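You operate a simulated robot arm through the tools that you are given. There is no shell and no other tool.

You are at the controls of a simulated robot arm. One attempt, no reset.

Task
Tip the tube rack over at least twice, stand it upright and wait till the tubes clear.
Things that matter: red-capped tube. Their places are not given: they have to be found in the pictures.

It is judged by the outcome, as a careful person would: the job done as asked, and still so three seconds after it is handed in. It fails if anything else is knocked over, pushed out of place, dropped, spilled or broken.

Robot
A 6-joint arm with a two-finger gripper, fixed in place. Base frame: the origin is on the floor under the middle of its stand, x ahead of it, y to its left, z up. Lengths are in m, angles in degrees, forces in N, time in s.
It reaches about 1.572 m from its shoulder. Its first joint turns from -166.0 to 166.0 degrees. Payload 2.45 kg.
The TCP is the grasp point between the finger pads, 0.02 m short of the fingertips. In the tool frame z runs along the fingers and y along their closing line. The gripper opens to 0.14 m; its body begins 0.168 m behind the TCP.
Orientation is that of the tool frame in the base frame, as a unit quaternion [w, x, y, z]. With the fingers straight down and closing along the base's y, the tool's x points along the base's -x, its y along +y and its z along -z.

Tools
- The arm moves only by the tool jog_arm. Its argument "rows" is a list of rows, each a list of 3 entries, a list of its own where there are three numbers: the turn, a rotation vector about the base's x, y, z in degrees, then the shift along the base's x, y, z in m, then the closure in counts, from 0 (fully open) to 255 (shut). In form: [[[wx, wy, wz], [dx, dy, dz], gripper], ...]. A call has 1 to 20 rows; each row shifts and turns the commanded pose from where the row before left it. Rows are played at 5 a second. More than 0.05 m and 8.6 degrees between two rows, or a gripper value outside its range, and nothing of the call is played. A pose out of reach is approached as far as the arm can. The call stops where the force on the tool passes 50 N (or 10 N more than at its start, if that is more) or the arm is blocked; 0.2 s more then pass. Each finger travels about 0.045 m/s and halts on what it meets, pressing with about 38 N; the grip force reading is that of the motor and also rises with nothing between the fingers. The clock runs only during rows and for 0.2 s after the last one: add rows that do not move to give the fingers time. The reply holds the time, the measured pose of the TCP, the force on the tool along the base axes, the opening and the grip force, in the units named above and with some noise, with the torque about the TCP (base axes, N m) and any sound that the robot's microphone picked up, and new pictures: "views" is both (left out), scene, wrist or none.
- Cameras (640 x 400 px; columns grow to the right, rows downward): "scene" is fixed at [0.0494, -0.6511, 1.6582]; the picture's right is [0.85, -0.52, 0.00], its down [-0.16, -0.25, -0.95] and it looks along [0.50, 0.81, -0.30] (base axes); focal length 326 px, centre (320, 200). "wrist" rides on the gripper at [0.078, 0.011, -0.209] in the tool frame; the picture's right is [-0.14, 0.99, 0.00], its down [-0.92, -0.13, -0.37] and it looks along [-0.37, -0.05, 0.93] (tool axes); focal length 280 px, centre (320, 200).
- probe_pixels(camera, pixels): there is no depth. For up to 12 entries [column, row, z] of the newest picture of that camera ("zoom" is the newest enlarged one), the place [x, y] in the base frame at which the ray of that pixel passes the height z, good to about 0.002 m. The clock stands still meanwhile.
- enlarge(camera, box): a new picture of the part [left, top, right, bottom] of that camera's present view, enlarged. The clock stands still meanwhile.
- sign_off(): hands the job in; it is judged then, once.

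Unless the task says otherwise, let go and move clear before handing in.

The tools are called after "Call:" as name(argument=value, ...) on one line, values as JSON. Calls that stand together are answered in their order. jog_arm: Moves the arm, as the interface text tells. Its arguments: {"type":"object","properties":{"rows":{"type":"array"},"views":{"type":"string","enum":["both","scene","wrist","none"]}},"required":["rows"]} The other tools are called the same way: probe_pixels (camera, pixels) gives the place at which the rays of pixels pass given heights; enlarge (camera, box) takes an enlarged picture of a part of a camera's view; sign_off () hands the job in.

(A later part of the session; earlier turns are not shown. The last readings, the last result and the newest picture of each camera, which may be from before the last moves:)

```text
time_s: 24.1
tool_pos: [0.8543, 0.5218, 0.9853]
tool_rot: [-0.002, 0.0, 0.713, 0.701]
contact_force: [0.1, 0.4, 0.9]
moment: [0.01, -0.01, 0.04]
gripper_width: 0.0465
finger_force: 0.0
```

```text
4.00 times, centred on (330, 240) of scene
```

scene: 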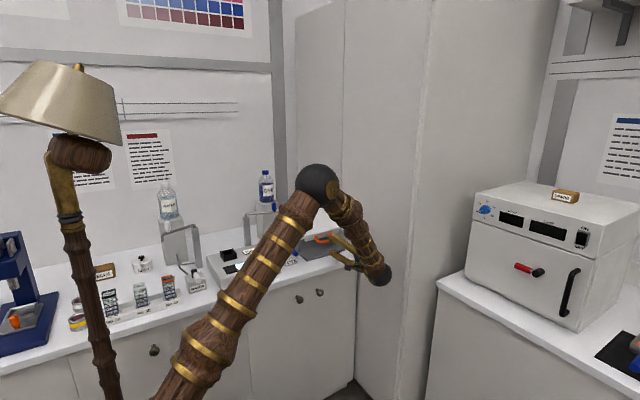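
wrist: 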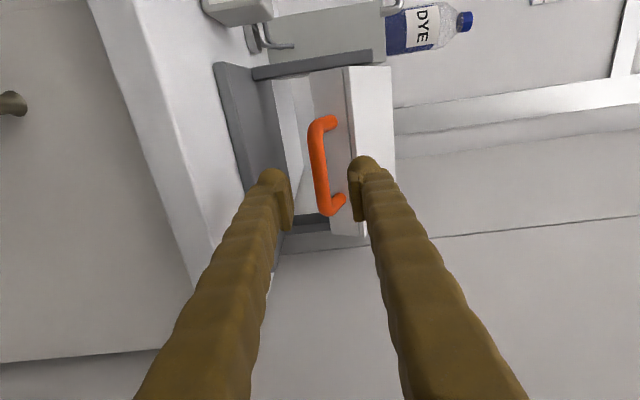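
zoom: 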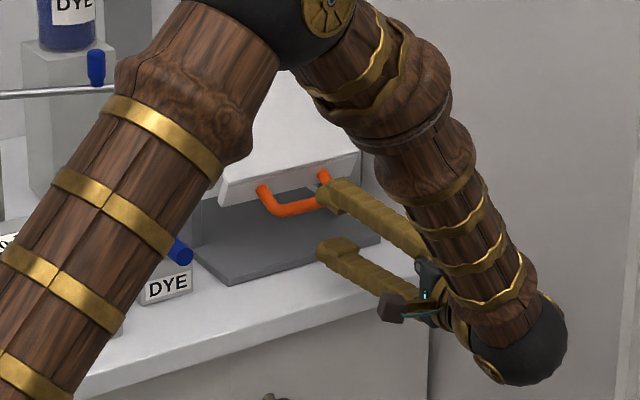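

The rack is held at about 112° from upright, with the handle near (0.855, 0.613, 0.98). I'll withdraw, close the fingers and tilt them about 40° down, so the tips can push the rack's back face the rest of the way over.

Call:
jog_arm(rows=[[[0, 0, 0], [0, -0.02, 0.01], 200], [[-8, 0, 0], [0, -0.005, 0.025], 255], [[-8, 0, 0], [0, 0, 0.025], 255], [[-8, 0, 0], [0, 0.005, 0.025], 255], [[-8, 0, 0], [0, 0.015, 0.02], 255], [[-8, 0, 0], [0, 0.02, 0.01], 255], [[0, 0, 0], [0, 0.02, 0], 255], [[0, 0, 0], [0, 0, 0], 255]])

```text
time_s: 25.9
tool_pos: [0.8535, 0.5577, 1.0994]
tool_rot: [-0.001, 0.0, 0.91, 0.414]
contact_force: [-1.1, 0.2, -0.3]
moment: [0.0, 0.01, -0.01]
gripper_width: 0.0
finger_force: 29.2
```

scene: 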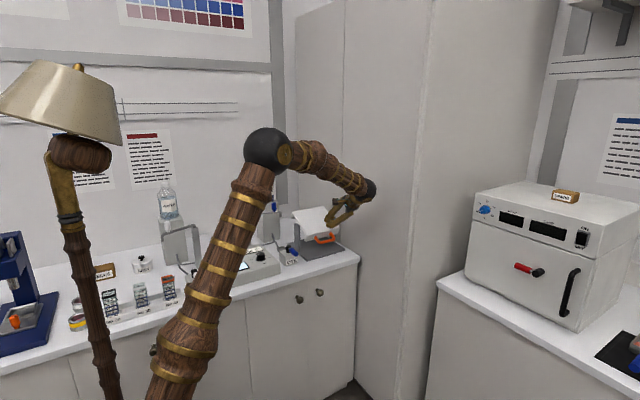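
wrist: 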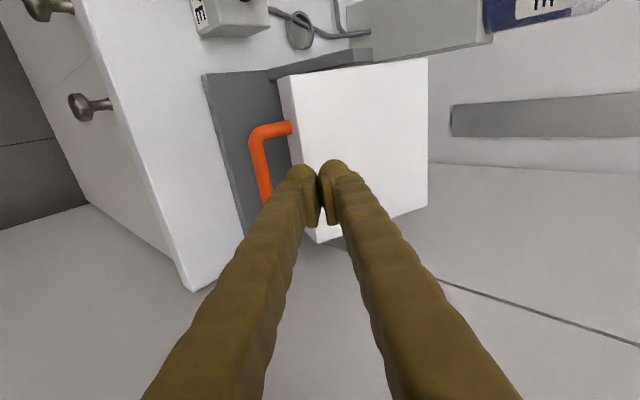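

I can see the white back face at wrist (360,140), with the closed fingers in front of it. I'll bring the tips close, then push gently along the tool axis.

Call:
jog_arm(rows=[[[0, 0, 0], [0, 0.024, -0.0137], 255], [[0, 0, 0], [0, 0.024, -0.0137], 255], [[0, 0, 0], [0, 0.024, -0.0137], 255], [[0, 0, 0], [0, 0.0076, -0.0066], 255], [[0, 0, 0], [0, 0.0076, -0.0066], 255], [[0, 0, 0], [0, 0.0076, -0.0066], 255], [[0, 0, 0], [0, 0, 0], 255]])

```text
time_s: 26.9
tool_pos: [0.8552, 0.635, 1.0596]
tool_rot: [0.002, 0.0, 0.91, 0.416]
contact_force: [-0.2, -1.3, 7.7]
moment: [0.02, -0.03, 0.12]
gripper_width: 0.0001
finger_force: 29.7
stopped in row 5: the force on the tool passed its limit at 67 N (the readings are from after the stop); the commanded pose is now the measured one
```

scene: 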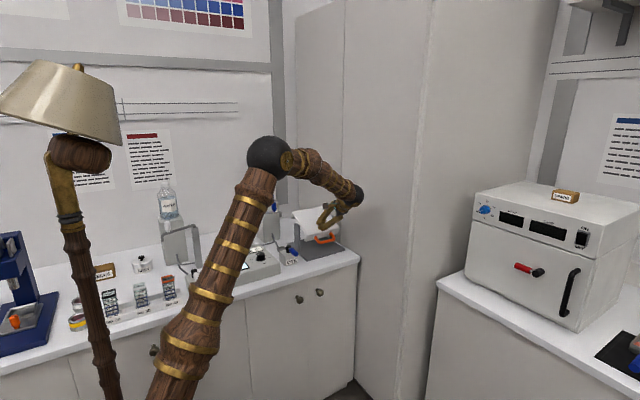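
wrist: 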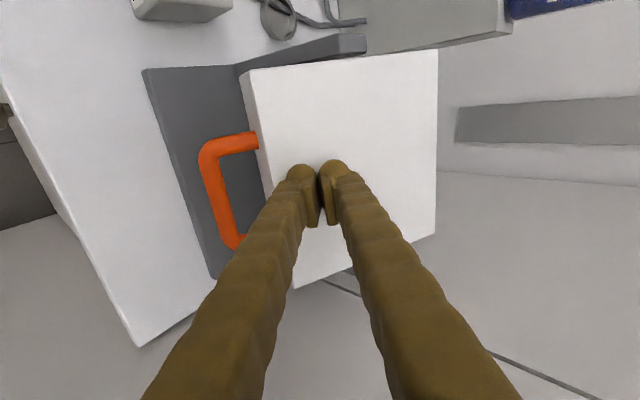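

The push stopped on a 67 N spike right at contact, with the tip near (0.65, 1.05) and the residual mostly upward. I need to know whether that was an impact or a hinge stop, so I'll push very slowly in 2 mm steps.

Call:
jog_arm(rows=[[[0, 0, 0], [0, 0.0008, -0.0018], 255], [[0, 0, 0], [0, 0.0008, -0.0018], 255], [[0, 0, 0], [0, 0.0008, -0.0018], 255], [[0, 0, 0], [0, 0, 0], 255]])

```text
time_s: 27.5
tool_pos: [0.8563, 0.6343, 1.0593]
tool_rot: [0.003, -0.001, 0.909, 0.416]
contact_force: [-0.7, -5.0, 9.9]
moment: [-0.05, 0.03, 0.17]
gripper_width: 0.0
finger_force: 28.9
stopped in row 3: the force on the tool passed its limit at 55 N (the readings are from after the stop); the commanded pose is now the measured one
```

scene: 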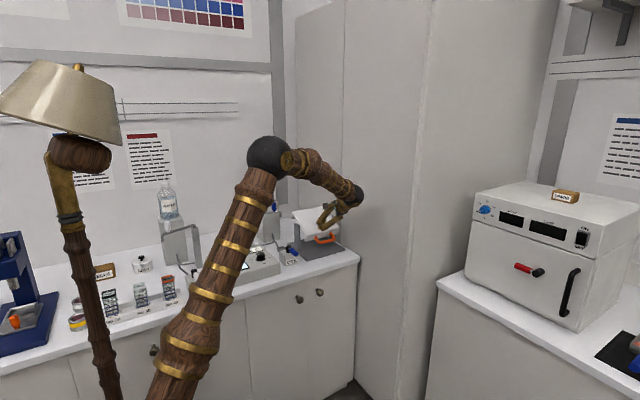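
wrist: 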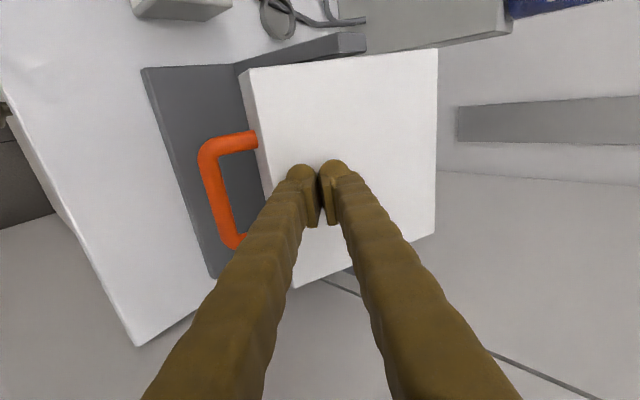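

Even 2 mm steps hit 55 N with no motion, so the hinge has a hard stop here and the rack is fully tipped (about 112–115°). I'll back off without pressing more and go back in front of the handle with the fingers open to lift it upright.

Call:
jog_arm(rows=[[[0, 0, 0], [0, -0.03, 0.02], 255], [[0, 0, 0], [0, -0.035, 0.01], 255], [[8, 0, 0], [0, -0.02, -0.01], 165], [[8, 0, 0], [0, -0.02, -0.025], 165], [[8, 0, 0], [0, -0.01, -0.025], 165], [[8, 0, 0], [0, -0.005, -0.025], 165], [[8, 0, 0], [0, 0, -0.02], 165], [[0, 0, 0], [0, 0, 0], 165]])

```text
time_s: 29.3
tool_pos: [0.8564, 0.513, 0.9834]
tool_rot: [0.002, 0.001, 0.711, 0.703]
contact_force: [0.6, 0.0, 0.6]
moment: [-0.03, 0.01, 0.01]
gripper_width: 0.0491
finger_force: 0.0
```

scene: 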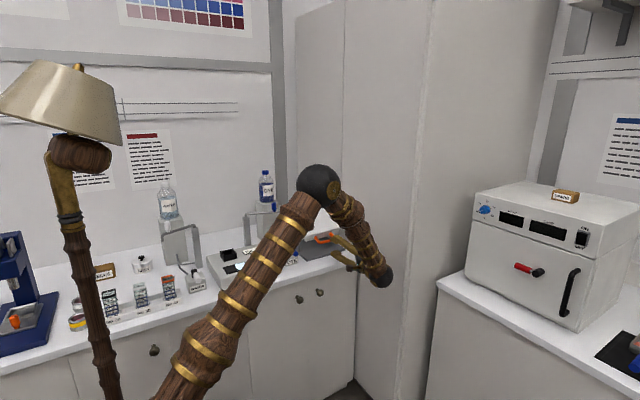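
wrist: 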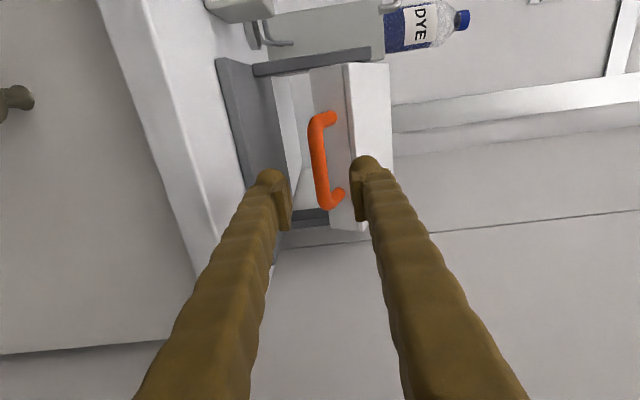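

The handle sits at wrist (319,165), the same as before, so the rack has stayed tipped. I'll slide the open fingers around the bar, stopping shallow of the shelf, and narrow the cage.

Call:
jog_arm(rows=[[[0, 0, 0], [0, 0.0225, 0], 165], [[0, 0, 0], [0, 0.0225, 0], 165], [[0, 0, 0], [0, 0.0225, 0], 165], [[0, 0, 0], [0, 0.02, 0], 165], [[0, 0, 0], [0, 0, 0], 200], [[0, 0, 0], [0, 0, 0], 200]])

```text
time_s: 30.7
tool_pos: [0.8541, 0.602, 0.9842]
tool_rot: [0.003, 0.001, 0.712, 0.702]
contact_force: [-0.4, 0.2, -0.2]
moment: [0.01, 0.0, 0.0]
gripper_width: 0.0303
finger_force: 0.1
```

scene: 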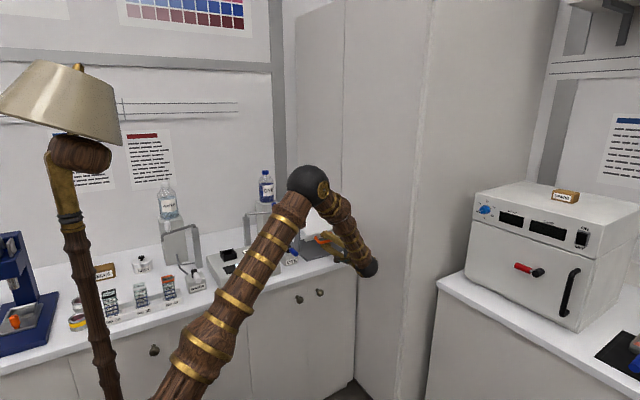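
wrist: 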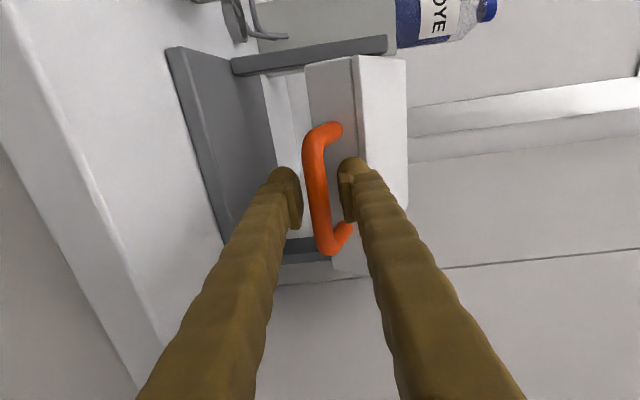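

The bar is caged at wrist (318,190) with no contact force. I'll lift it along the arc back up to horizontal.

Call:
jog_arm(rows=[[[0, 0, 0], [0, 0.0, 0.006], 200], [[0, 0, 0], [0, -0.0055, 0.013], 200], [[-1, 0, 0], [0, -0.0025, 0.0096], 200], [[0, 0, 0], [0, -0.0021, 0.0098], 200], [[-1, 0, 0], [0, -0.0002, 0.0102], 200], [[-1, 0, 0], [0, 0.0008, 0.0102], 200], [[-1, 0, 0], [0, 0.0007, 0.0103], 200], [[0, 0, 0], [0, 0, 0], 200]])

```text
time_s: 32.5
tool_pos: [0.8543, 0.5925, 1.0518]
tool_rot: [0.004, 0.0, 0.736, 0.677]
contact_force: [-0.2, 0.3, -0.2]
moment: [-0.01, 0.01, -0.03]
gripper_width: 0.0303
finger_force: 0.0
```

scene: 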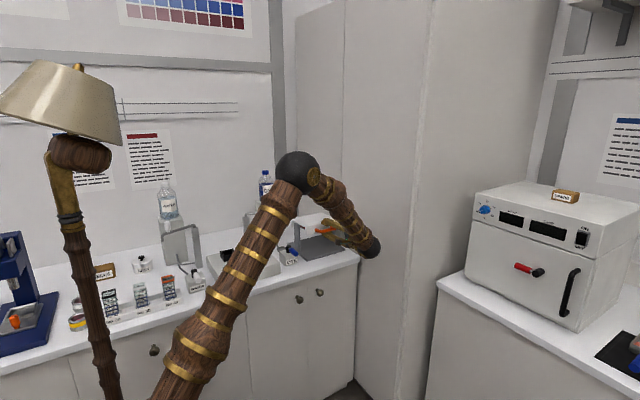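
wrist: 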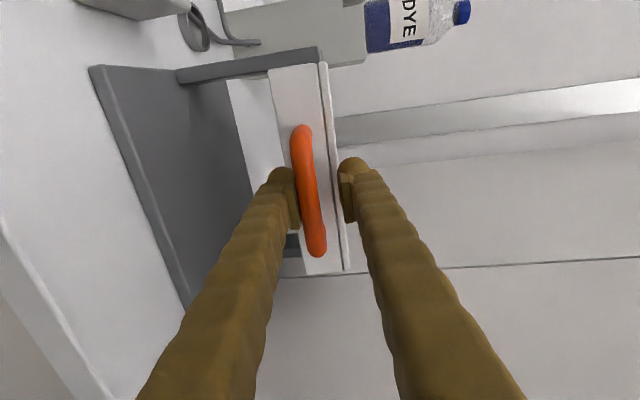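

The rack follows the lower finger smoothly. I'll continue raising it along the arc towards upright.

Call:
jog_arm(rows=[[[-2, 0, 0], [0, 0.0028, 0.0102], 200], [[-3, 0, 0], [0, 0.0017, 0.0103], 200], [[-4, 0, 0], [0, 0.0028, 0.01], 200], [[-4, 0, 0], [0, 0.0037, 0.0097], 200], [[-4, 0, 0], [0, 0.0044, 0.0094], 200], [[-4, 0, 0], [0, 0.0053, 0.009], 200], [[-4, 0, 0], [0, 0.0061, 0.0085], 200], [[-4, 0, 0], [0, 0.0068, 0.0079], 200], [[-4, 0, 0], [0, 0.0075, 0.0073], 200], [[-4, 0, 0], [0, 0.0081, 0.0067], 200], [[-4, 0, 0], [0, 0.0086, 0.006], 200], [[-4, 0, 0], [0, 0.0091, 0.0051], 200], [[-5, 0, 0], [0, 0.0097, 0.0043], 200], [[0, 0, 0], [0, 0, 0], 200]])

```text
time_s: 35.5
tool_pos: [0.8555, 0.6704, 1.1581]
tool_rot: [0.003, 0.0, 0.953, 0.302]
contact_force: [-0.6, 0.6, -0.1]
moment: [0.02, -0.04, 0.0]
gripper_width: 0.0304
finger_force: 0.1
```

scene: 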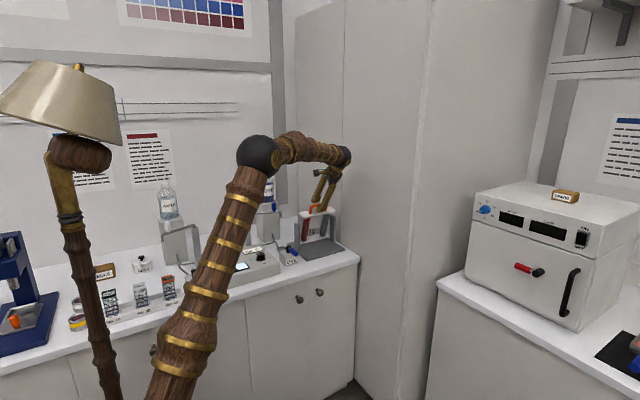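
wrist: 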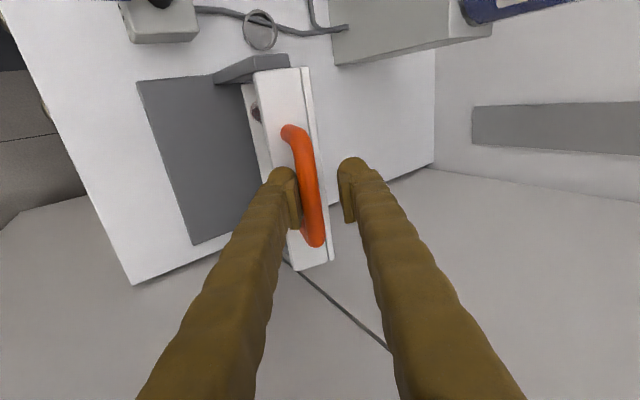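

Call:
enlarge(camera="scene", box=[280, 180, 360, 265])

```text
4.71 times, centred on (320, 222) of scene
```

zoom: 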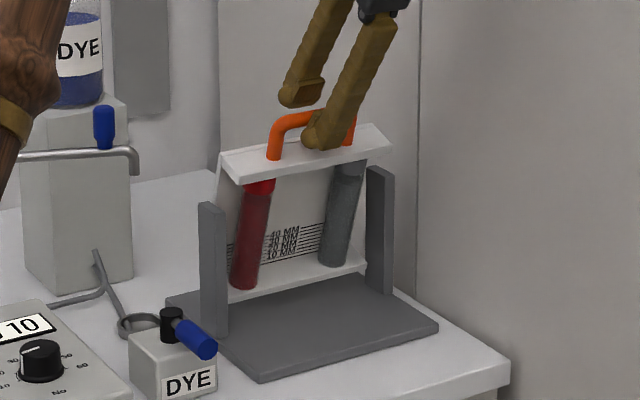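

The tubes are now fully cloudy (the red tube is solid red), so the first tip took effect. I'll bring the rack the rest of the way upright before tipping it again.

Call:
jog_arm(rows=[[[-5, 0, 0], [0, 0.0099, 0.0033], 200], [[-5, 0, 0], [0, 0.0102, 0.0025], 200], [[-5, 0, 0], [0, 0.0085, 0.0014], 200], [[0, 0, 0], [0, 0, 0], 200]])

```text
time_s: 36.5
tool_pos: [0.8553, 0.6994, 1.1651]
tool_rot: [0.003, -0.001, 0.985, 0.175]
contact_force: [0.1, 0.4, -0.4]
moment: [-0.01, -0.01, 0.0]
gripper_width: 0.0301
finger_force: 0.1
```

scene: 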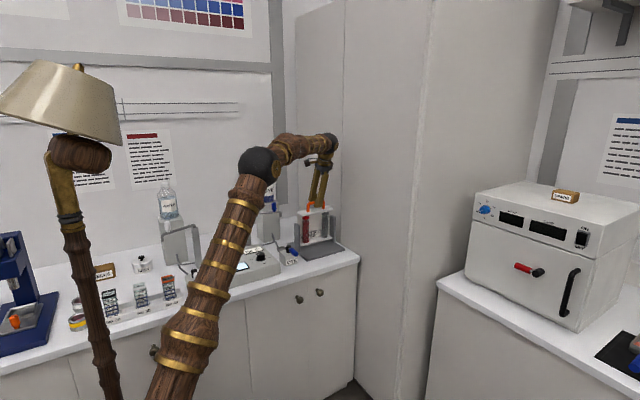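
wrist: 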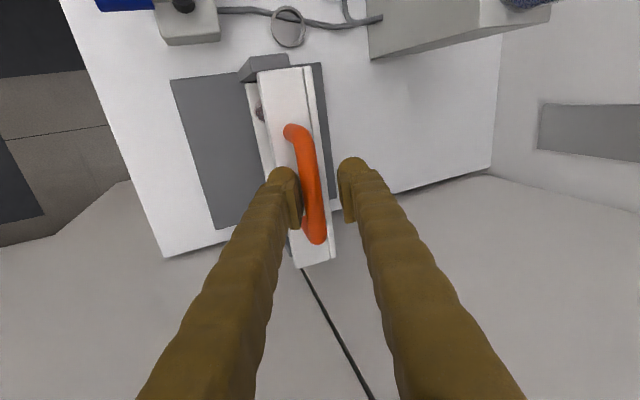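

The bar sits about 5 mm short of its original spot (wrist column 310 against a target equivalent of about 317). I'll nudge it on in small steps and check for an upright stop.

Call:
jog_arm(rows=[[[0, 0, 0], [0, 0.002, 0.0003], 200], [[0, 0, 0], [0, 0.002, 0.0003], 200], [[0, 0, 0], [0, 0.0015, 0], 200], [[0, 0, 0], [0, 0, 0], 200]])

Call:
enlarge(camera="scene", box=[280, 180, 360, 265])

```text
time_s: 37.5
tool_pos: [0.8571, 0.7053, 1.1653]
tool_rot: [0.002, -0.001, 0.984, 0.176]
contact_force: [0.3, -1.6, -0.8]
moment: [0.01, -0.02, -0.04]
gripper_width: 0.0312
finger_force: 1.0
```

scene: 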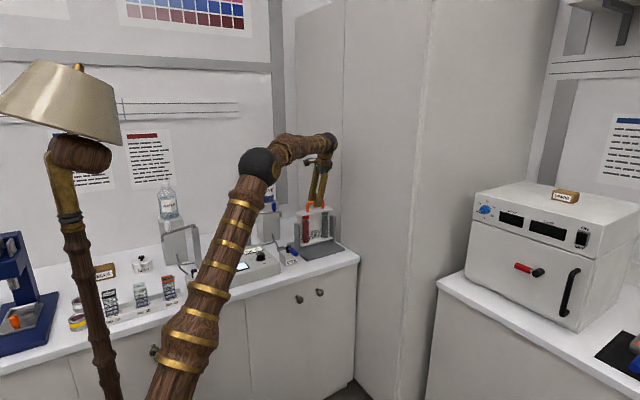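
wrist: 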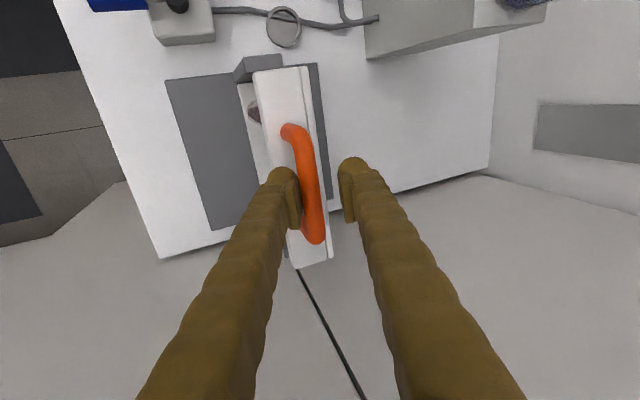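

```text
4.71 times, centred on (320, 222) of scene
```

zoom: 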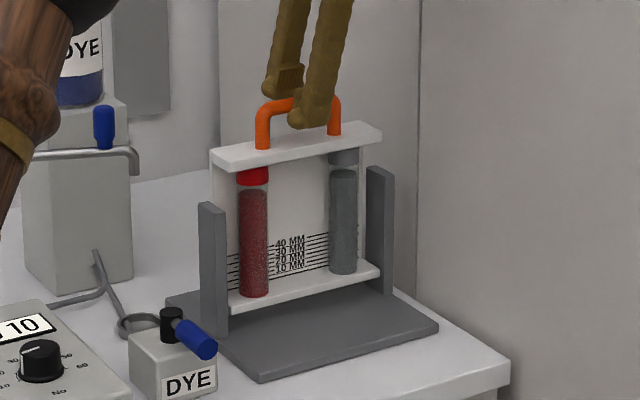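

The rack is upright again (tubes vertical in the scene zoom), and a slight −1.6 N suggests it's against its upright rest. Now the second tip: I'll swing the handle forward again along the same arc.

Call:
jog_arm(rows=[[[0, 0, 0], [0, -0.0118, 0], 200], [[5, 0, 0], [0, -0.0101, -0.0023], 200], [[5, 0, 0], [0, -0.0099, -0.0031], 200], [[5, 0, 0], [0, -0.0096, -0.0039], 200], [[5, 0, 0], [0, -0.0092, -0.0048], 200], [[5, 0, 0], [0, -0.0088, -0.0056], 200], [[5, 0, 0], [0, -0.0082, -0.0063], 200], [[5, 0, 0], [0, -0.0076, -0.0071], 200], [[5, 0, 0], [0, -0.0071, -0.0076], 200], [[5, 0, 0], [0, -0.0063, -0.0082], 200], [[4, 0, 0], [0, -0.0056, -0.0088], 200], [[4, 0, 0], [0, -0.0048, -0.0092], 200], [[4, 0, 0], [0, -0.0039, -0.0096], 200], [[4, 0, 0], [0, -0.0031, -0.0099], 200], [[4, 0, 0], [0, -0.0023, -0.0101], 200], [[0, 0, 0], [0, -0.0013, -0.0103], 200], [[0, 0, 0], [0, -0.0005, -0.0104], 200], [[0, 0, 0], [0, 0, 0], 200]])

```text
time_s: 41.3
tool_pos: [0.8552, 0.5937, 1.0484]
tool_rot: [0.003, 0.001, 0.736, 0.677]
contact_force: [-0.4, 0.1, 1.3]
moment: [0.02, 0.01, -0.05]
gripper_width: 0.0307
finger_force: 0.5
```

scene: 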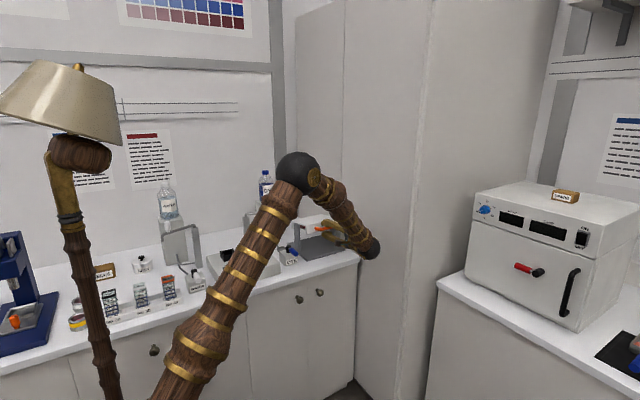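
wrist: 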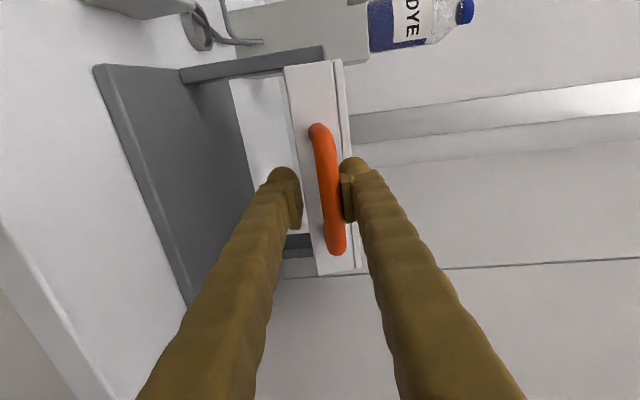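

The rack is horizontal again, same as the first pass. I'll continue past horizontal to the stop, pulling the fingers back about 12 mm so they clear the shelf.

Call:
jog_arm(rows=[[[0, 0, 0], [0, -0.0035, -0.0104], 200], [[0, 0, 0], [0, -0.0027, -0.0103], 200], [[0, 0, 0], [0, -0.0017, -0.0101], 200], [[0, 0, 0], [0, 0.0031, -0.0099], 200], [[0, 0, 0], [0, 0.0039, -0.0096], 200], [[0, 0, 0], [0, 0.0048, -0.0092], 200], [[0, 0, 0], [0, 0.0028, -0.0044], 200], [[0, 0, 0], [0, 0, 0], 200]])

```text
time_s: 43.1
tool_pos: [0.8556, 0.6012, 0.9821]
tool_rot: [0.002, 0.001, 0.736, 0.677]
contact_force: [-1.1, 0.3, 0.0]
moment: [-0.01, 0.03, 0.03]
gripper_width: 0.0304
finger_force: 0.1
```

scene: 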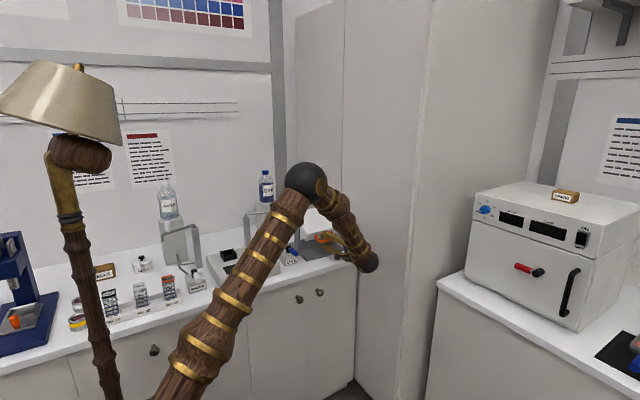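
wrist: 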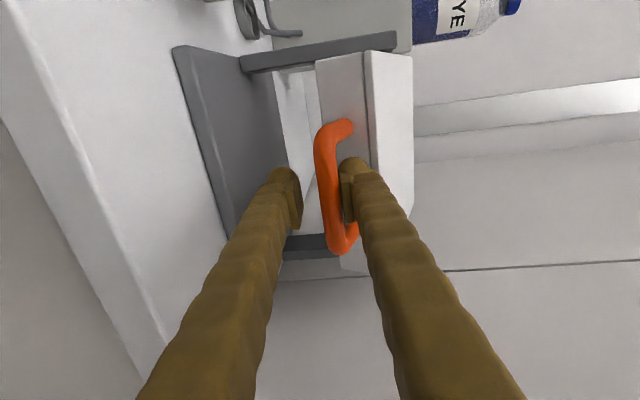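

It's near the stop with no force yet. I'll ease it on a few millimetres in small steps until it meets the stop.

Call:
jog_arm(rows=[[[0, 0, 0], [0, 0.001, -0.003], 200], [[0, 0, 0], [0, 0.001, -0.003], 200], [[0, 0, 0], [0, 0.001, -0.003], 200], [[0, 0, 0], [0, 0, 0], 200], [[0, 0, 0], [0, 0, 0], 200], [[0, 0, 0], [0, 0, 0], 200], [[0, 0, 0], [0, 0, 0], 200], [[0, 0, 0], [0, 0, 0], 200]])

Call:
enlarge(camera="wrist", box=[190, 20, 430, 280])

```text
time_s: 44.9
tool_pos: [0.8573, 0.6038, 0.9751]
tool_rot: [0.002, 0.001, 0.736, 0.677]
contact_force: [-0.7, 0.6, 0.0]
moment: [0.0, -0.05, 0.02]
gripper_width: 0.0302
finger_force: 0.2
```

scene: 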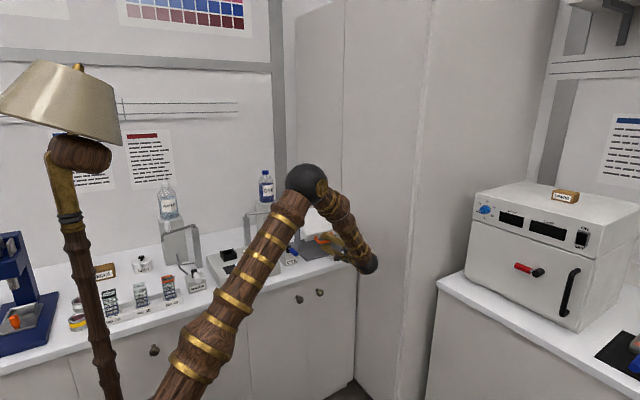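
wrist: 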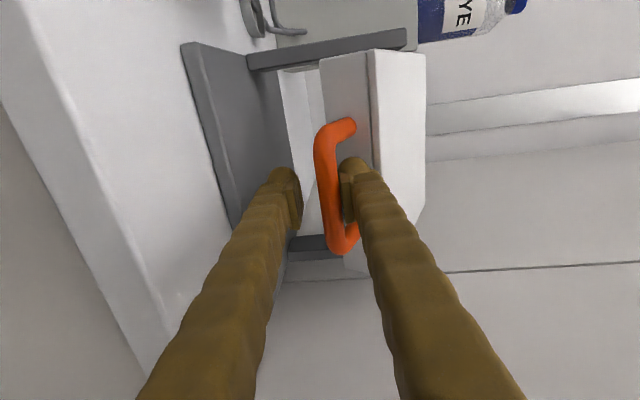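

```text
1.54 times, centred on (310, 150) of wrist
```

zoom: 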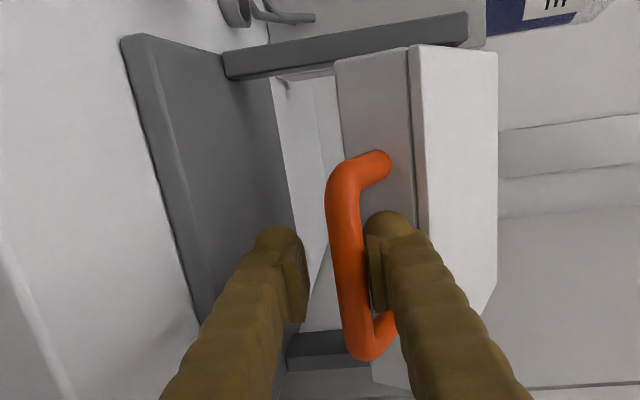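

Still no resistance, so I'll continue in small steps until the stop is felt.

Call:
jog_arm(rows=[[[0, 0, 0], [0, 0.001, -0.002], 200], [[0, 0, 0], [0, 0.001, -0.002], 200], [[0, 0, 0], [0, 0.001, -0.002], 200], [[0, 0, 0], [0, 0, 0], 200], [[0, 0, 0], [0, 0, 0], 200]], views="wrist")

```text
time_s: 46.1
tool_pos: [0.857, 0.6054, 0.9684]
tool_rot: [0.004, 0.0, 0.735, 0.678]
contact_force: [-2.6, -46.0, 20.8]
moment: [0.99, -0.23, 0.06]
gripper_width: 0.0408
finger_force: 7.5
```

wrist: 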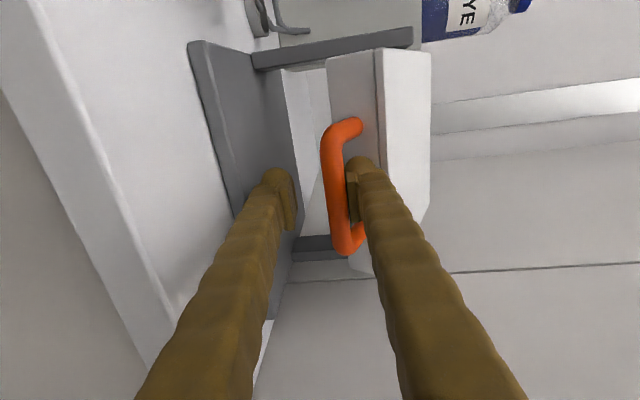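

Both the stop and the shelf against the upper fingertip are now felt (−46 N in y, 21 N in z), so the second tip is at its stop. I'll ease off at once.

Call:
jog_arm(rows=[[[0, 0, 0], [0, -0.004, 0.003], 200], [[0, 0, 0], [0, -0.003, 0.004], 200], [[0, 0, 0], [0, 0, 0.003], 200], [[0, 0, 0], [0, 0, 0], 200]])

Call:
enlarge(camera="scene", box=[270, 190, 390, 290])

```text
time_s: 47.1
tool_pos: [0.8556, 0.6007, 0.9768]
tool_rot: [0.003, 0.001, 0.736, 0.677]
contact_force: [-0.7, 0.0, -0.1]
moment: [0.0, 0.04, 0.01]
gripper_width: 0.03
finger_force: 0.1
```

scene: 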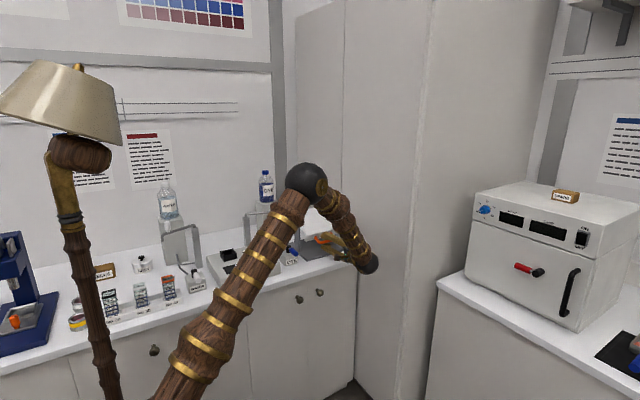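
wrist: 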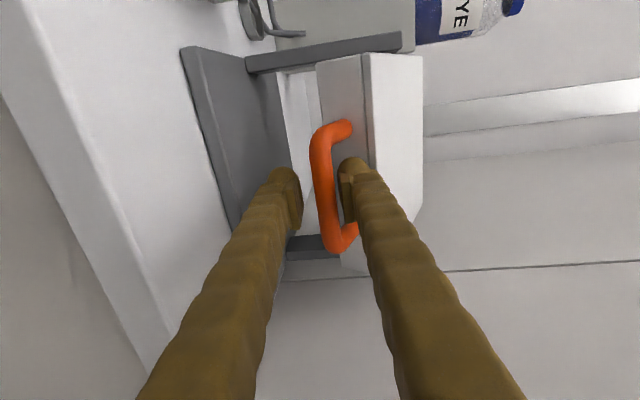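

```text
4.00 times, centred on (330, 240) of scene
```

zoom: 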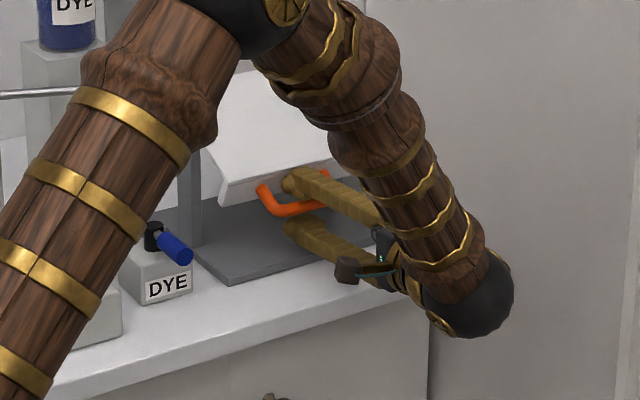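

The force is clear, and the handle is at wrist (325,190). I'll now lift the rack back up along the arc.

Call:
jog_arm(rows=[[[0, 0, 0], [0, 0, 0.0141], 200], [[0, 0, 0], [0, -0.0039, 0.0127], 200], [[0, 0, 0], [0, -0.0019, 0.0094], 200], [[0, 0, 0], [0, -0.0021, 0.0098], 200], [[0, 0, 0], [0, -0.0003, 0.0099], 200], [[0, 0, 0], [0, 0.0007, 0.0101], 200], [[0, 0, 0], [0, 0.0005, 0.0104], 200], [[-2, 0, 0], [0, 0.0028, 0.0102], 200], [[-3, 0, 0], [0, 0.0017, 0.0103], 200], [[-4, 0, 0], [0, 0.0028, 0.01], 200], [[-4, 0, 0], [0, 0.0037, 0.0097], 200], [[-4, 0, 0], [0, 0.0044, 0.0094], 200], [[-4, 0, 0], [0, 0.0053, 0.009], 200], [[-4, 0, 0], [0, 0.0061, 0.0085], 200], [[-4, 0, 0], [0, 0.0068, 0.0079], 200], [[0, 0, 0], [0, 0, 0], 200]])

```text
time_s: 50.5
tool_pos: [0.8558, 0.6275, 1.131]
tool_rot: [0.004, 0.0, 0.882, 0.471]
contact_force: [-0.3, -0.4, 0.5]
moment: [0.01, 0.03, 0.01]
gripper_width: 0.0303
finger_force: 0.0
```

scene: 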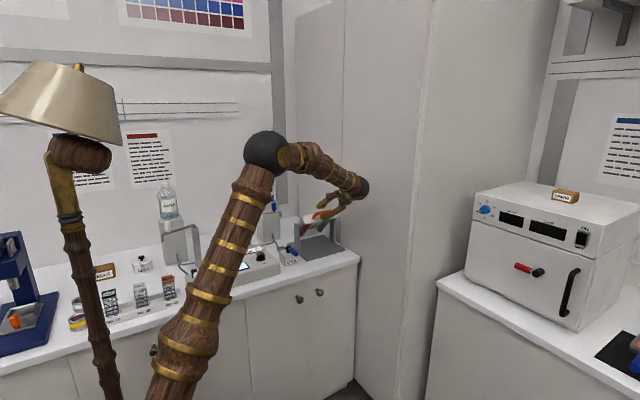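
wrist: 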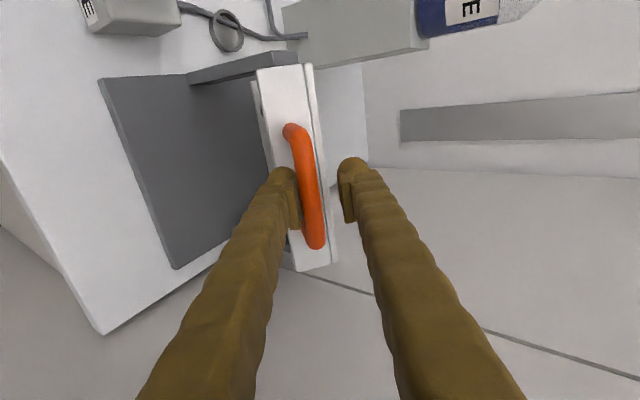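

It's tracking well. I'll bring it the rest of the way up to just short of upright.

Call:
jog_arm(rows=[[[-4, 0, 0], [0, 0.0075, 0.0073], 200], [[-4, 0, 0], [0, 0.0081, 0.0067], 200], [[-4, 0, 0], [0, 0.0086, 0.006], 200], [[-4, 0, 0], [0, 0.0091, 0.0051], 200], [[-5, 0, 0], [0, 0.0097, 0.0043], 200], [[-5, 0, 0], [0, 0.0099, 0.0023], 200], [[-5, 0, 0], [0, 0.0102, 0.0015], 200], [[-5, 0, 0], [0, 0.0085, 0.0004], 200], [[0, 0, 0], [0, 0, 0], 200]])

Call:
enlarge(camera="scene", box=[280, 180, 360, 265])

```text
time_s: 52.5
tool_pos: [0.8548, 0.6982, 1.1628]
tool_rot: [0.003, -0.001, 0.985, 0.174]
contact_force: [-0.4, 0.2, -0.1]
moment: [-0.01, 0.0, -0.02]
gripper_width: 0.0302
finger_force: 0.0
```

scene: 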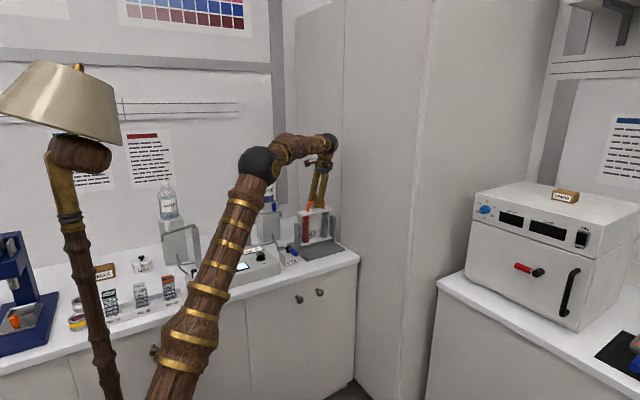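
wrist: 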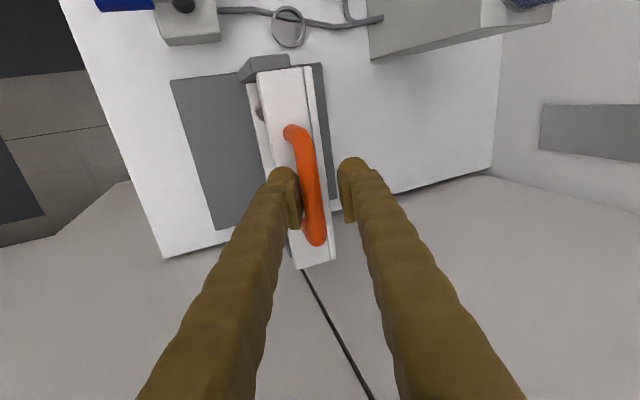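

```text
4.71 times, centred on (320, 222) of scene
```

zoom: 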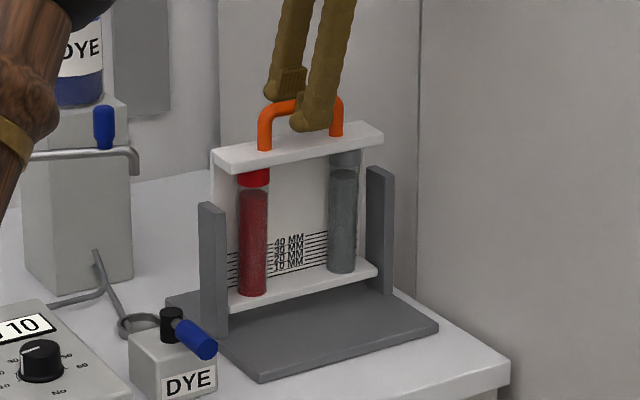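

The rack is nearly upright and the tubes are cloudy again after the second tip. I'll nudge it gently against its upright rest.

Call:
jog_arm(rows=[[[0, 0, 0], [0, 0.002, 0.0003], 200], [[0, 0, 0], [0, 0.002, 0.0003], 200], [[0, 0, 0], [0, 0.002, 0], 200], [[0, 0, 0], [0, 0.001, 0], 200], [[0, 0, 0], [0, 0, 0], 200], [[0, 0, 0], [0, 0, 0], 200]])

```text
time_s: 53.9
tool_pos: [0.8562, 0.7064, 1.1643]
tool_rot: [0.003, -0.001, 0.985, 0.175]
contact_force: [-1.1, -0.8, -1.4]
moment: [0.01, 0.02, -0.05]
gripper_width: 0.0312
finger_force: 0.9
```

scene: 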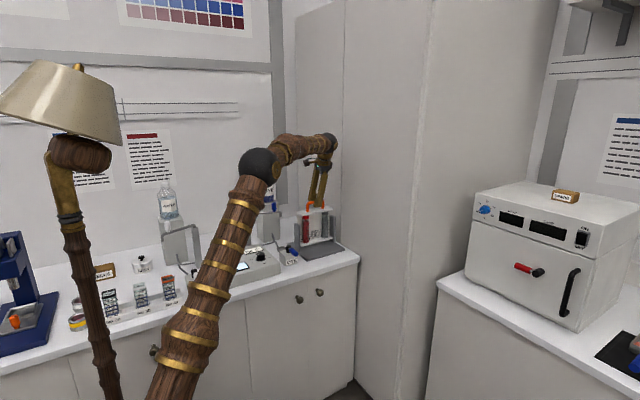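
wrist: 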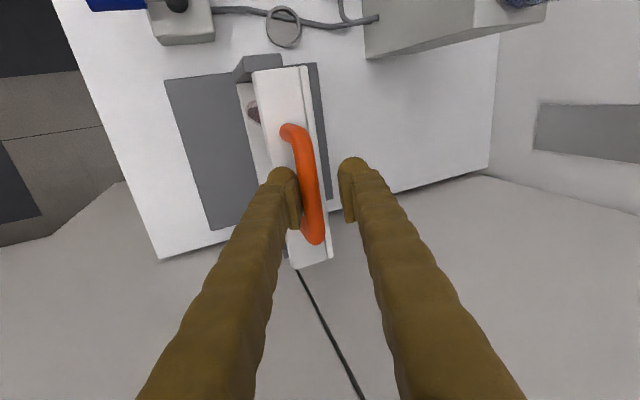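

There's light contact again at the same place as before, so it seems to be at its upright rest. I'll measure the bar to compare with its original y≈0.693.

Call:
probe_pixels(camera="wrist", pixels=[[304, 170, 1.162], [311, 200, 1.162], [298, 145, 1.162], [255, 72, 1.12], [296, 268, 1.12], [333, 258, 1.12], [302, 67, 1.12]])

Call:
enlarge(camera="wrist", box=[220, 40, 360, 280])

```text
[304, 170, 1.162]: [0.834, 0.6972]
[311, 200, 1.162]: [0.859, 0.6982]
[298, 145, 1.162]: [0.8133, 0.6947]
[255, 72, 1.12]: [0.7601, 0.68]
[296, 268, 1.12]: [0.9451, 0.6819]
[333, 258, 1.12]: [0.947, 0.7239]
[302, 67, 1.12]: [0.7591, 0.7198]
```

```text
1.67 times, centred on (290, 160) of wrist
```

zoom: 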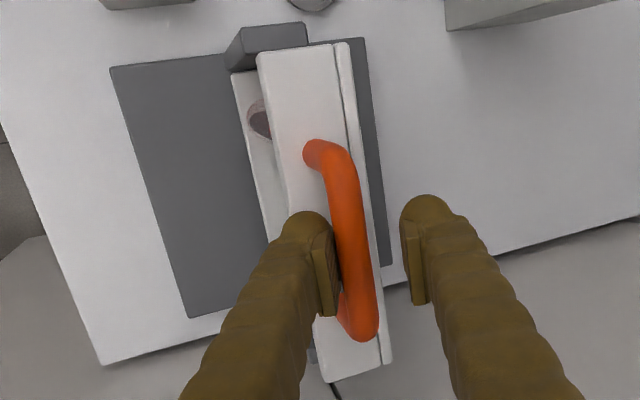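

Shelf edges measure y≈0.68 and 0.72 at z=1.12, the same as at the start, so the rack is upright. I'll open the fingers, withdraw along the tool axis and back away.

Call:
jog_arm(rows=[[[0, 0, 0], [0, -0.002, 0], 160], [[0, 0, 0], [0, -0.004, 0], 146], [[0, 0, 0], [0, -0.003, 0], 146], [[0, 0, 0], [0, 0, 0], 146], [[0, 0, 0], [0, -0.005, 0.0149], 146], [[0, 0, 0], [0, -0.005, 0.0149], 146], [[0, 0, 0], [0, -0.005, 0.0149], 146], [[0, 0, 0], [0, -0.005, 0.0149], 146], [[0, 0, 0], [0, -0.005, 0.0149], 146], [[0, 0, 0], [0, -0.025, 0.01], 146], [[0, 0, 0], [0, -0.03, 0.005], 100], [[0, 0, 0], [0, -0.03, 0.005], 100], [[0, 0, 0], [0, -0.03, 0.005], 100], [[0, 0, 0], [0, -0.03, 0.005], 100], [[0, 0, 0], [0, -0.03, 0], 100], [[0, 0, 0], [0, 0, 0], 100]])

Call:
enlarge(camera="scene", box=[280, 185, 360, 265])

```text
time_s: 57.3
tool_pos: [0.8552, 0.4962, 1.2686]
tool_rot: [0.002, 0.0, 0.985, 0.175]
contact_force: [0.8, -0.3, 0.1]
moment: [-0.01, -0.02, 0.01]
gripper_width: 0.0851
finger_force: 0.0
```

scene: 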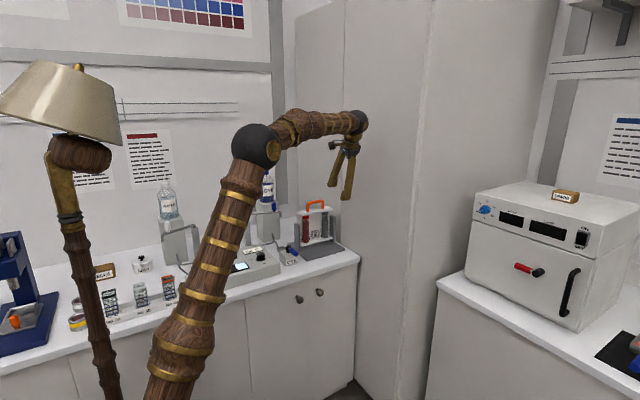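
wrist: 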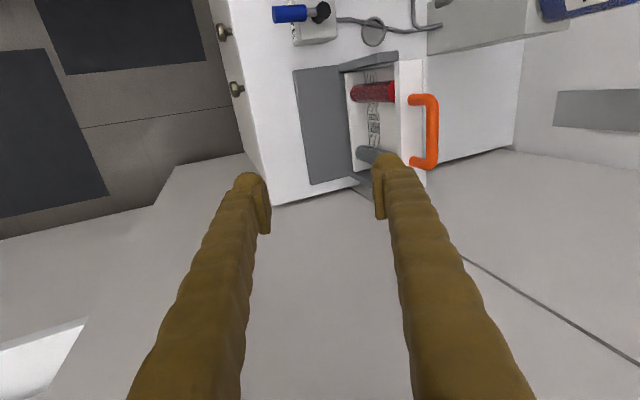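

```text
5.00 times, centred on (320, 225) of scene
```

zoom: 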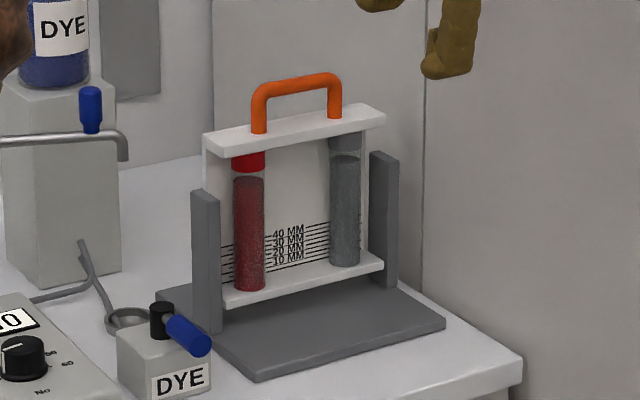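

The rack stands exactly as at the start (handle at zoom (297,82), base unmoved) and both tubes are cloudy. I'll wait, keeping still, and watch them settle.

Call:
jog_arm(rows=[[[0, 0, 0], [0, 0, 0], 100], [[0, 0, 0], [0, 0, 0], 100], [[0, 0, 0], [0, 0, 0], 100], [[0, 0, 0], [0, 0, 0], 100], [[0, 0, 0], [0, 0, 0], 100], [[0, 0, 0], [0, 0, 0], 100], [[0, 0, 0], [0, 0, 0], 100], [[0, 0, 0], [0, 0, 0], 100], [[0, 0, 0], [0, 0, 0], 100], [[0, 0, 0], [0, 0, 0], 100], [[0, 0, 0], [0, 0, 0], 100], [[0, 0, 0], [0, 0, 0], 100], [[0, 0, 0], [0, 0, 0], 100], [[0, 0, 0], [0, 0, 0], 100], [[0, 0, 0], [0, 0, 0], 100], [[0, 0, 0], [0, 0, 0], 100], [[0, 0, 0], [0, 0, 0], 100], [[0, 0, 0], [0, 0, 0], 100], [[0, 0, 0], [0, 0, 0], 100], [[0, 0, 0], [0, 0, 0], 100]], views="none")

Call:
enlarge(camera="scene", box=[295, 200, 345, 250])

```text
time_s: 61.5
tool_pos: [0.8547, 0.496, 1.2673]
tool_rot: [0.002, 0.0, 0.985, 0.175]
contact_force: [0.1, 0.1, -0.1]
moment: [0.04, -0.01, 0.03]
gripper_width: 0.085
finger_force: 0.0
```

```text
8.00 times, centred on (320, 225) of scene
```

zoom: 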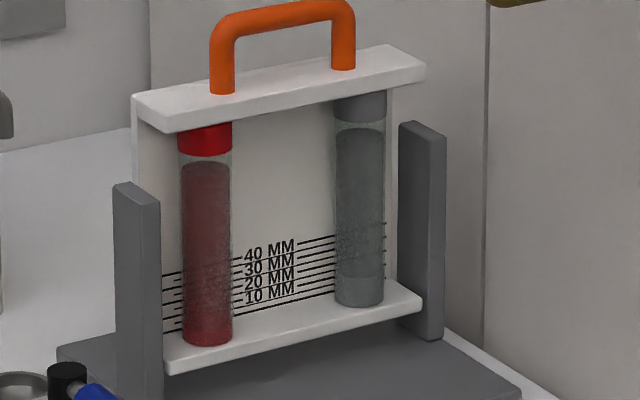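

The tubes are starting to fade, with red still throughout the column and sediment gathering at the bottom. I'll keep waiting.

Call:
jog_arm(rows=[[[0, 0, 0], [0, 0, 0], 100], [[0, 0, 0], [0, 0, 0], 100], [[0, 0, 0], [0, 0, 0], 100], [[0, 0, 0], [0, 0, 0], 100], [[0, 0, 0], [0, 0, 0], 100], [[0, 0, 0], [0, 0, 0], 100], [[0, 0, 0], [0, 0, 0], 100], [[0, 0, 0], [0, 0, 0], 100], [[0, 0, 0], [0, 0, 0], 100], [[0, 0, 0], [0, 0, 0], 100], [[0, 0, 0], [0, 0, 0], 100], [[0, 0, 0], [0, 0, 0], 100], [[0, 0, 0], [0, 0, 0], 100], [[0, 0, 0], [0, 0, 0], 100], [[0, 0, 0], [0, 0, 0], 100], [[0, 0, 0], [0, 0, 0], 100], [[0, 0, 0], [0, 0, 0], 100], [[0, 0, 0], [0, 0, 0], 100], [[0, 0, 0], [0, 0, 0], 100], [[0, 0, 0], [0, 0, 0], 100]], views="none")

Call:
enlarge(camera="scene", box=[295, 200, 345, 250])

```text
time_s: 65.7
tool_pos: [0.8552, 0.497, 1.2677]
tool_rot: [0.003, -0.001, 0.984, 0.176]
contact_force: [0.0, 0.1, 0.2]
moment: [0.0, -0.03, 0.02]
gripper_width: 0.0851
finger_force: 0.1
```

```text
8.00 times, centred on (320, 225) of scene
```

zoom: 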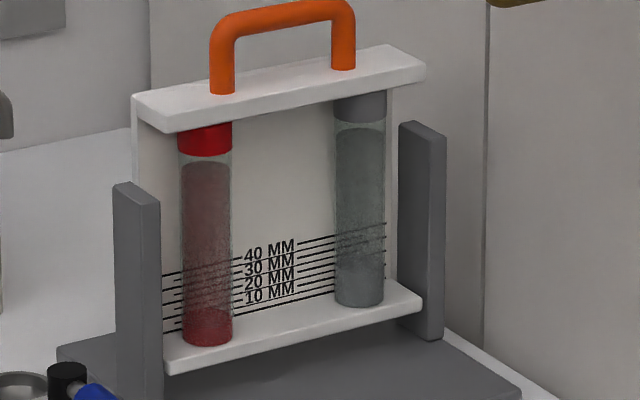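

The red column is paling and the sediment is collecting at the bottom of the tube, at about zoom (208,325). I'll wait longer.

Call:
jog_arm(rows=[[[0, 0, 0], [0, 0, 0], 100], [[0, 0, 0], [0, 0, 0], 100], [[0, 0, 0], [0, 0, 0], 100], [[0, 0, 0], [0, 0, 0], 100], [[0, 0, 0], [0, 0, 0], 100], [[0, 0, 0], [0, 0, 0], 100], [[0, 0, 0], [0, 0, 0], 100], [[0, 0, 0], [0, 0, 0], 100], [[0, 0, 0], [0, 0, 0], 100], [[0, 0, 0], [0, 0, 0], 100], [[0, 0, 0], [0, 0, 0], 100], [[0, 0, 0], [0, 0, 0], 100], [[0, 0, 0], [0, 0, 0], 100], [[0, 0, 0], [0, 0, 0], 100], [[0, 0, 0], [0, 0, 0], 100], [[0, 0, 0], [0, 0, 0], 100], [[0, 0, 0], [0, 0, 0], 100], [[0, 0, 0], [0, 0, 0], 100], [[0, 0, 0], [0, 0, 0], 100], [[0, 0, 0], [0, 0, 0], 100]], views="none")

Call:
enlarge(camera="scene", box=[295, 200, 345, 250])

```text
time_s: 69.9
tool_pos: [0.8554, 0.4963, 1.2683]
tool_rot: [0.002, 0.0, 0.985, 0.175]
contact_force: [0.4, 0.5, -0.3]
moment: [-0.03, 0.0, 0.02]
gripper_width: 0.0852
finger_force: 0.1
```

```text
8.00 times, centred on (320, 225) of scene
```

zoom: 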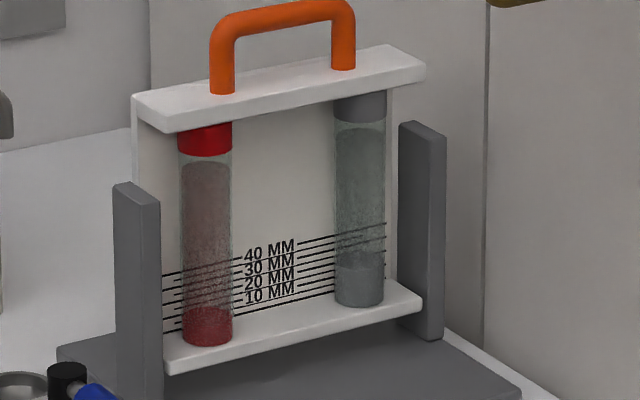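

It's clearing further, with the liquid turning greyish. I'll keep waiting with several idle calls.

Call:
jog_arm(rows=[[[0, 0, 0], [0, 0, 0], 100], [[0, 0, 0], [0, 0, 0], 100], [[0, 0, 0], [0, 0, 0], 100], [[0, 0, 0], [0, 0, 0], 100], [[0, 0, 0], [0, 0, 0], 100], [[0, 0, 0], [0, 0, 0], 100], [[0, 0, 0], [0, 0, 0], 100], [[0, 0, 0], [0, 0, 0], 100], [[0, 0, 0], [0, 0, 0], 100], [[0, 0, 0], [0, 0, 0], 100], [[0, 0, 0], [0, 0, 0], 100], [[0, 0, 0], [0, 0, 0], 100], [[0, 0, 0], [0, 0, 0], 100], [[0, 0, 0], [0, 0, 0], 100], [[0, 0, 0], [0, 0, 0], 100], [[0, 0, 0], [0, 0, 0], 100], [[0, 0, 0], [0, 0, 0], 100], [[0, 0, 0], [0, 0, 0], 100], [[0, 0, 0], [0, 0, 0], 100], [[0, 0, 0], [0, 0, 0], 100]], views="none")

Call:
jog_arm(rows=[[[0, 0, 0], [0, 0, 0], 100], [[0, 0, 0], [0, 0, 0], 100], [[0, 0, 0], [0, 0, 0], 100], [[0, 0, 0], [0, 0, 0], 100], [[0, 0, 0], [0, 0, 0], 100], [[0, 0, 0], [0, 0, 0], 100], [[0, 0, 0], [0, 0, 0], 100], [[0, 0, 0], [0, 0, 0], 100], [[0, 0, 0], [0, 0, 0], 100], [[0, 0, 0], [0, 0, 0], 100], [[0, 0, 0], [0, 0, 0], 100], [[0, 0, 0], [0, 0, 0], 100], [[0, 0, 0], [0, 0, 0], 100], [[0, 0, 0], [0, 0, 0], 100], [[0, 0, 0], [0, 0, 0], 100], [[0, 0, 0], [0, 0, 0], 100], [[0, 0, 0], [0, 0, 0], 100], [[0, 0, 0], [0, 0, 0], 100], [[0, 0, 0], [0, 0, 0], 100], [[0, 0, 0], [0, 0, 0], 100]], views="none")

Call:
enlarge(camera="scene", box=[295, 200, 345, 250])

```text
time_s: 74.1
tool_pos: [0.8538, 0.4959, 1.268]
tool_rot: [0.002, -0.001, 0.985, 0.175]
contact_force: [0.2, 0.2, -1.0]
moment: [0.0, 0.04, -0.02]
gripper_width: 0.085
finger_force: 0.1
```

```text
time_s: 78.3
tool_pos: [0.8556, 0.4964, 1.2691]
tool_rot: [0.003, -0.001, 0.984, 0.176]
contact_force: [-0.3, 0.4, 0.3]
moment: [-0.05, -0.01, 0.01]
gripper_width: 0.0855
finger_force: 0.0
```

```text
8.00 times, centred on (320, 225) of scene
```

zoom: 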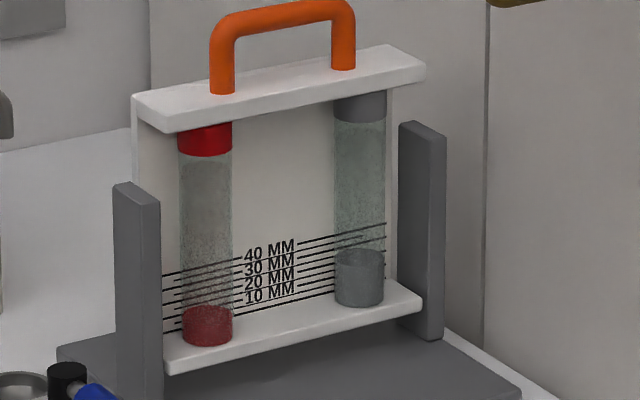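

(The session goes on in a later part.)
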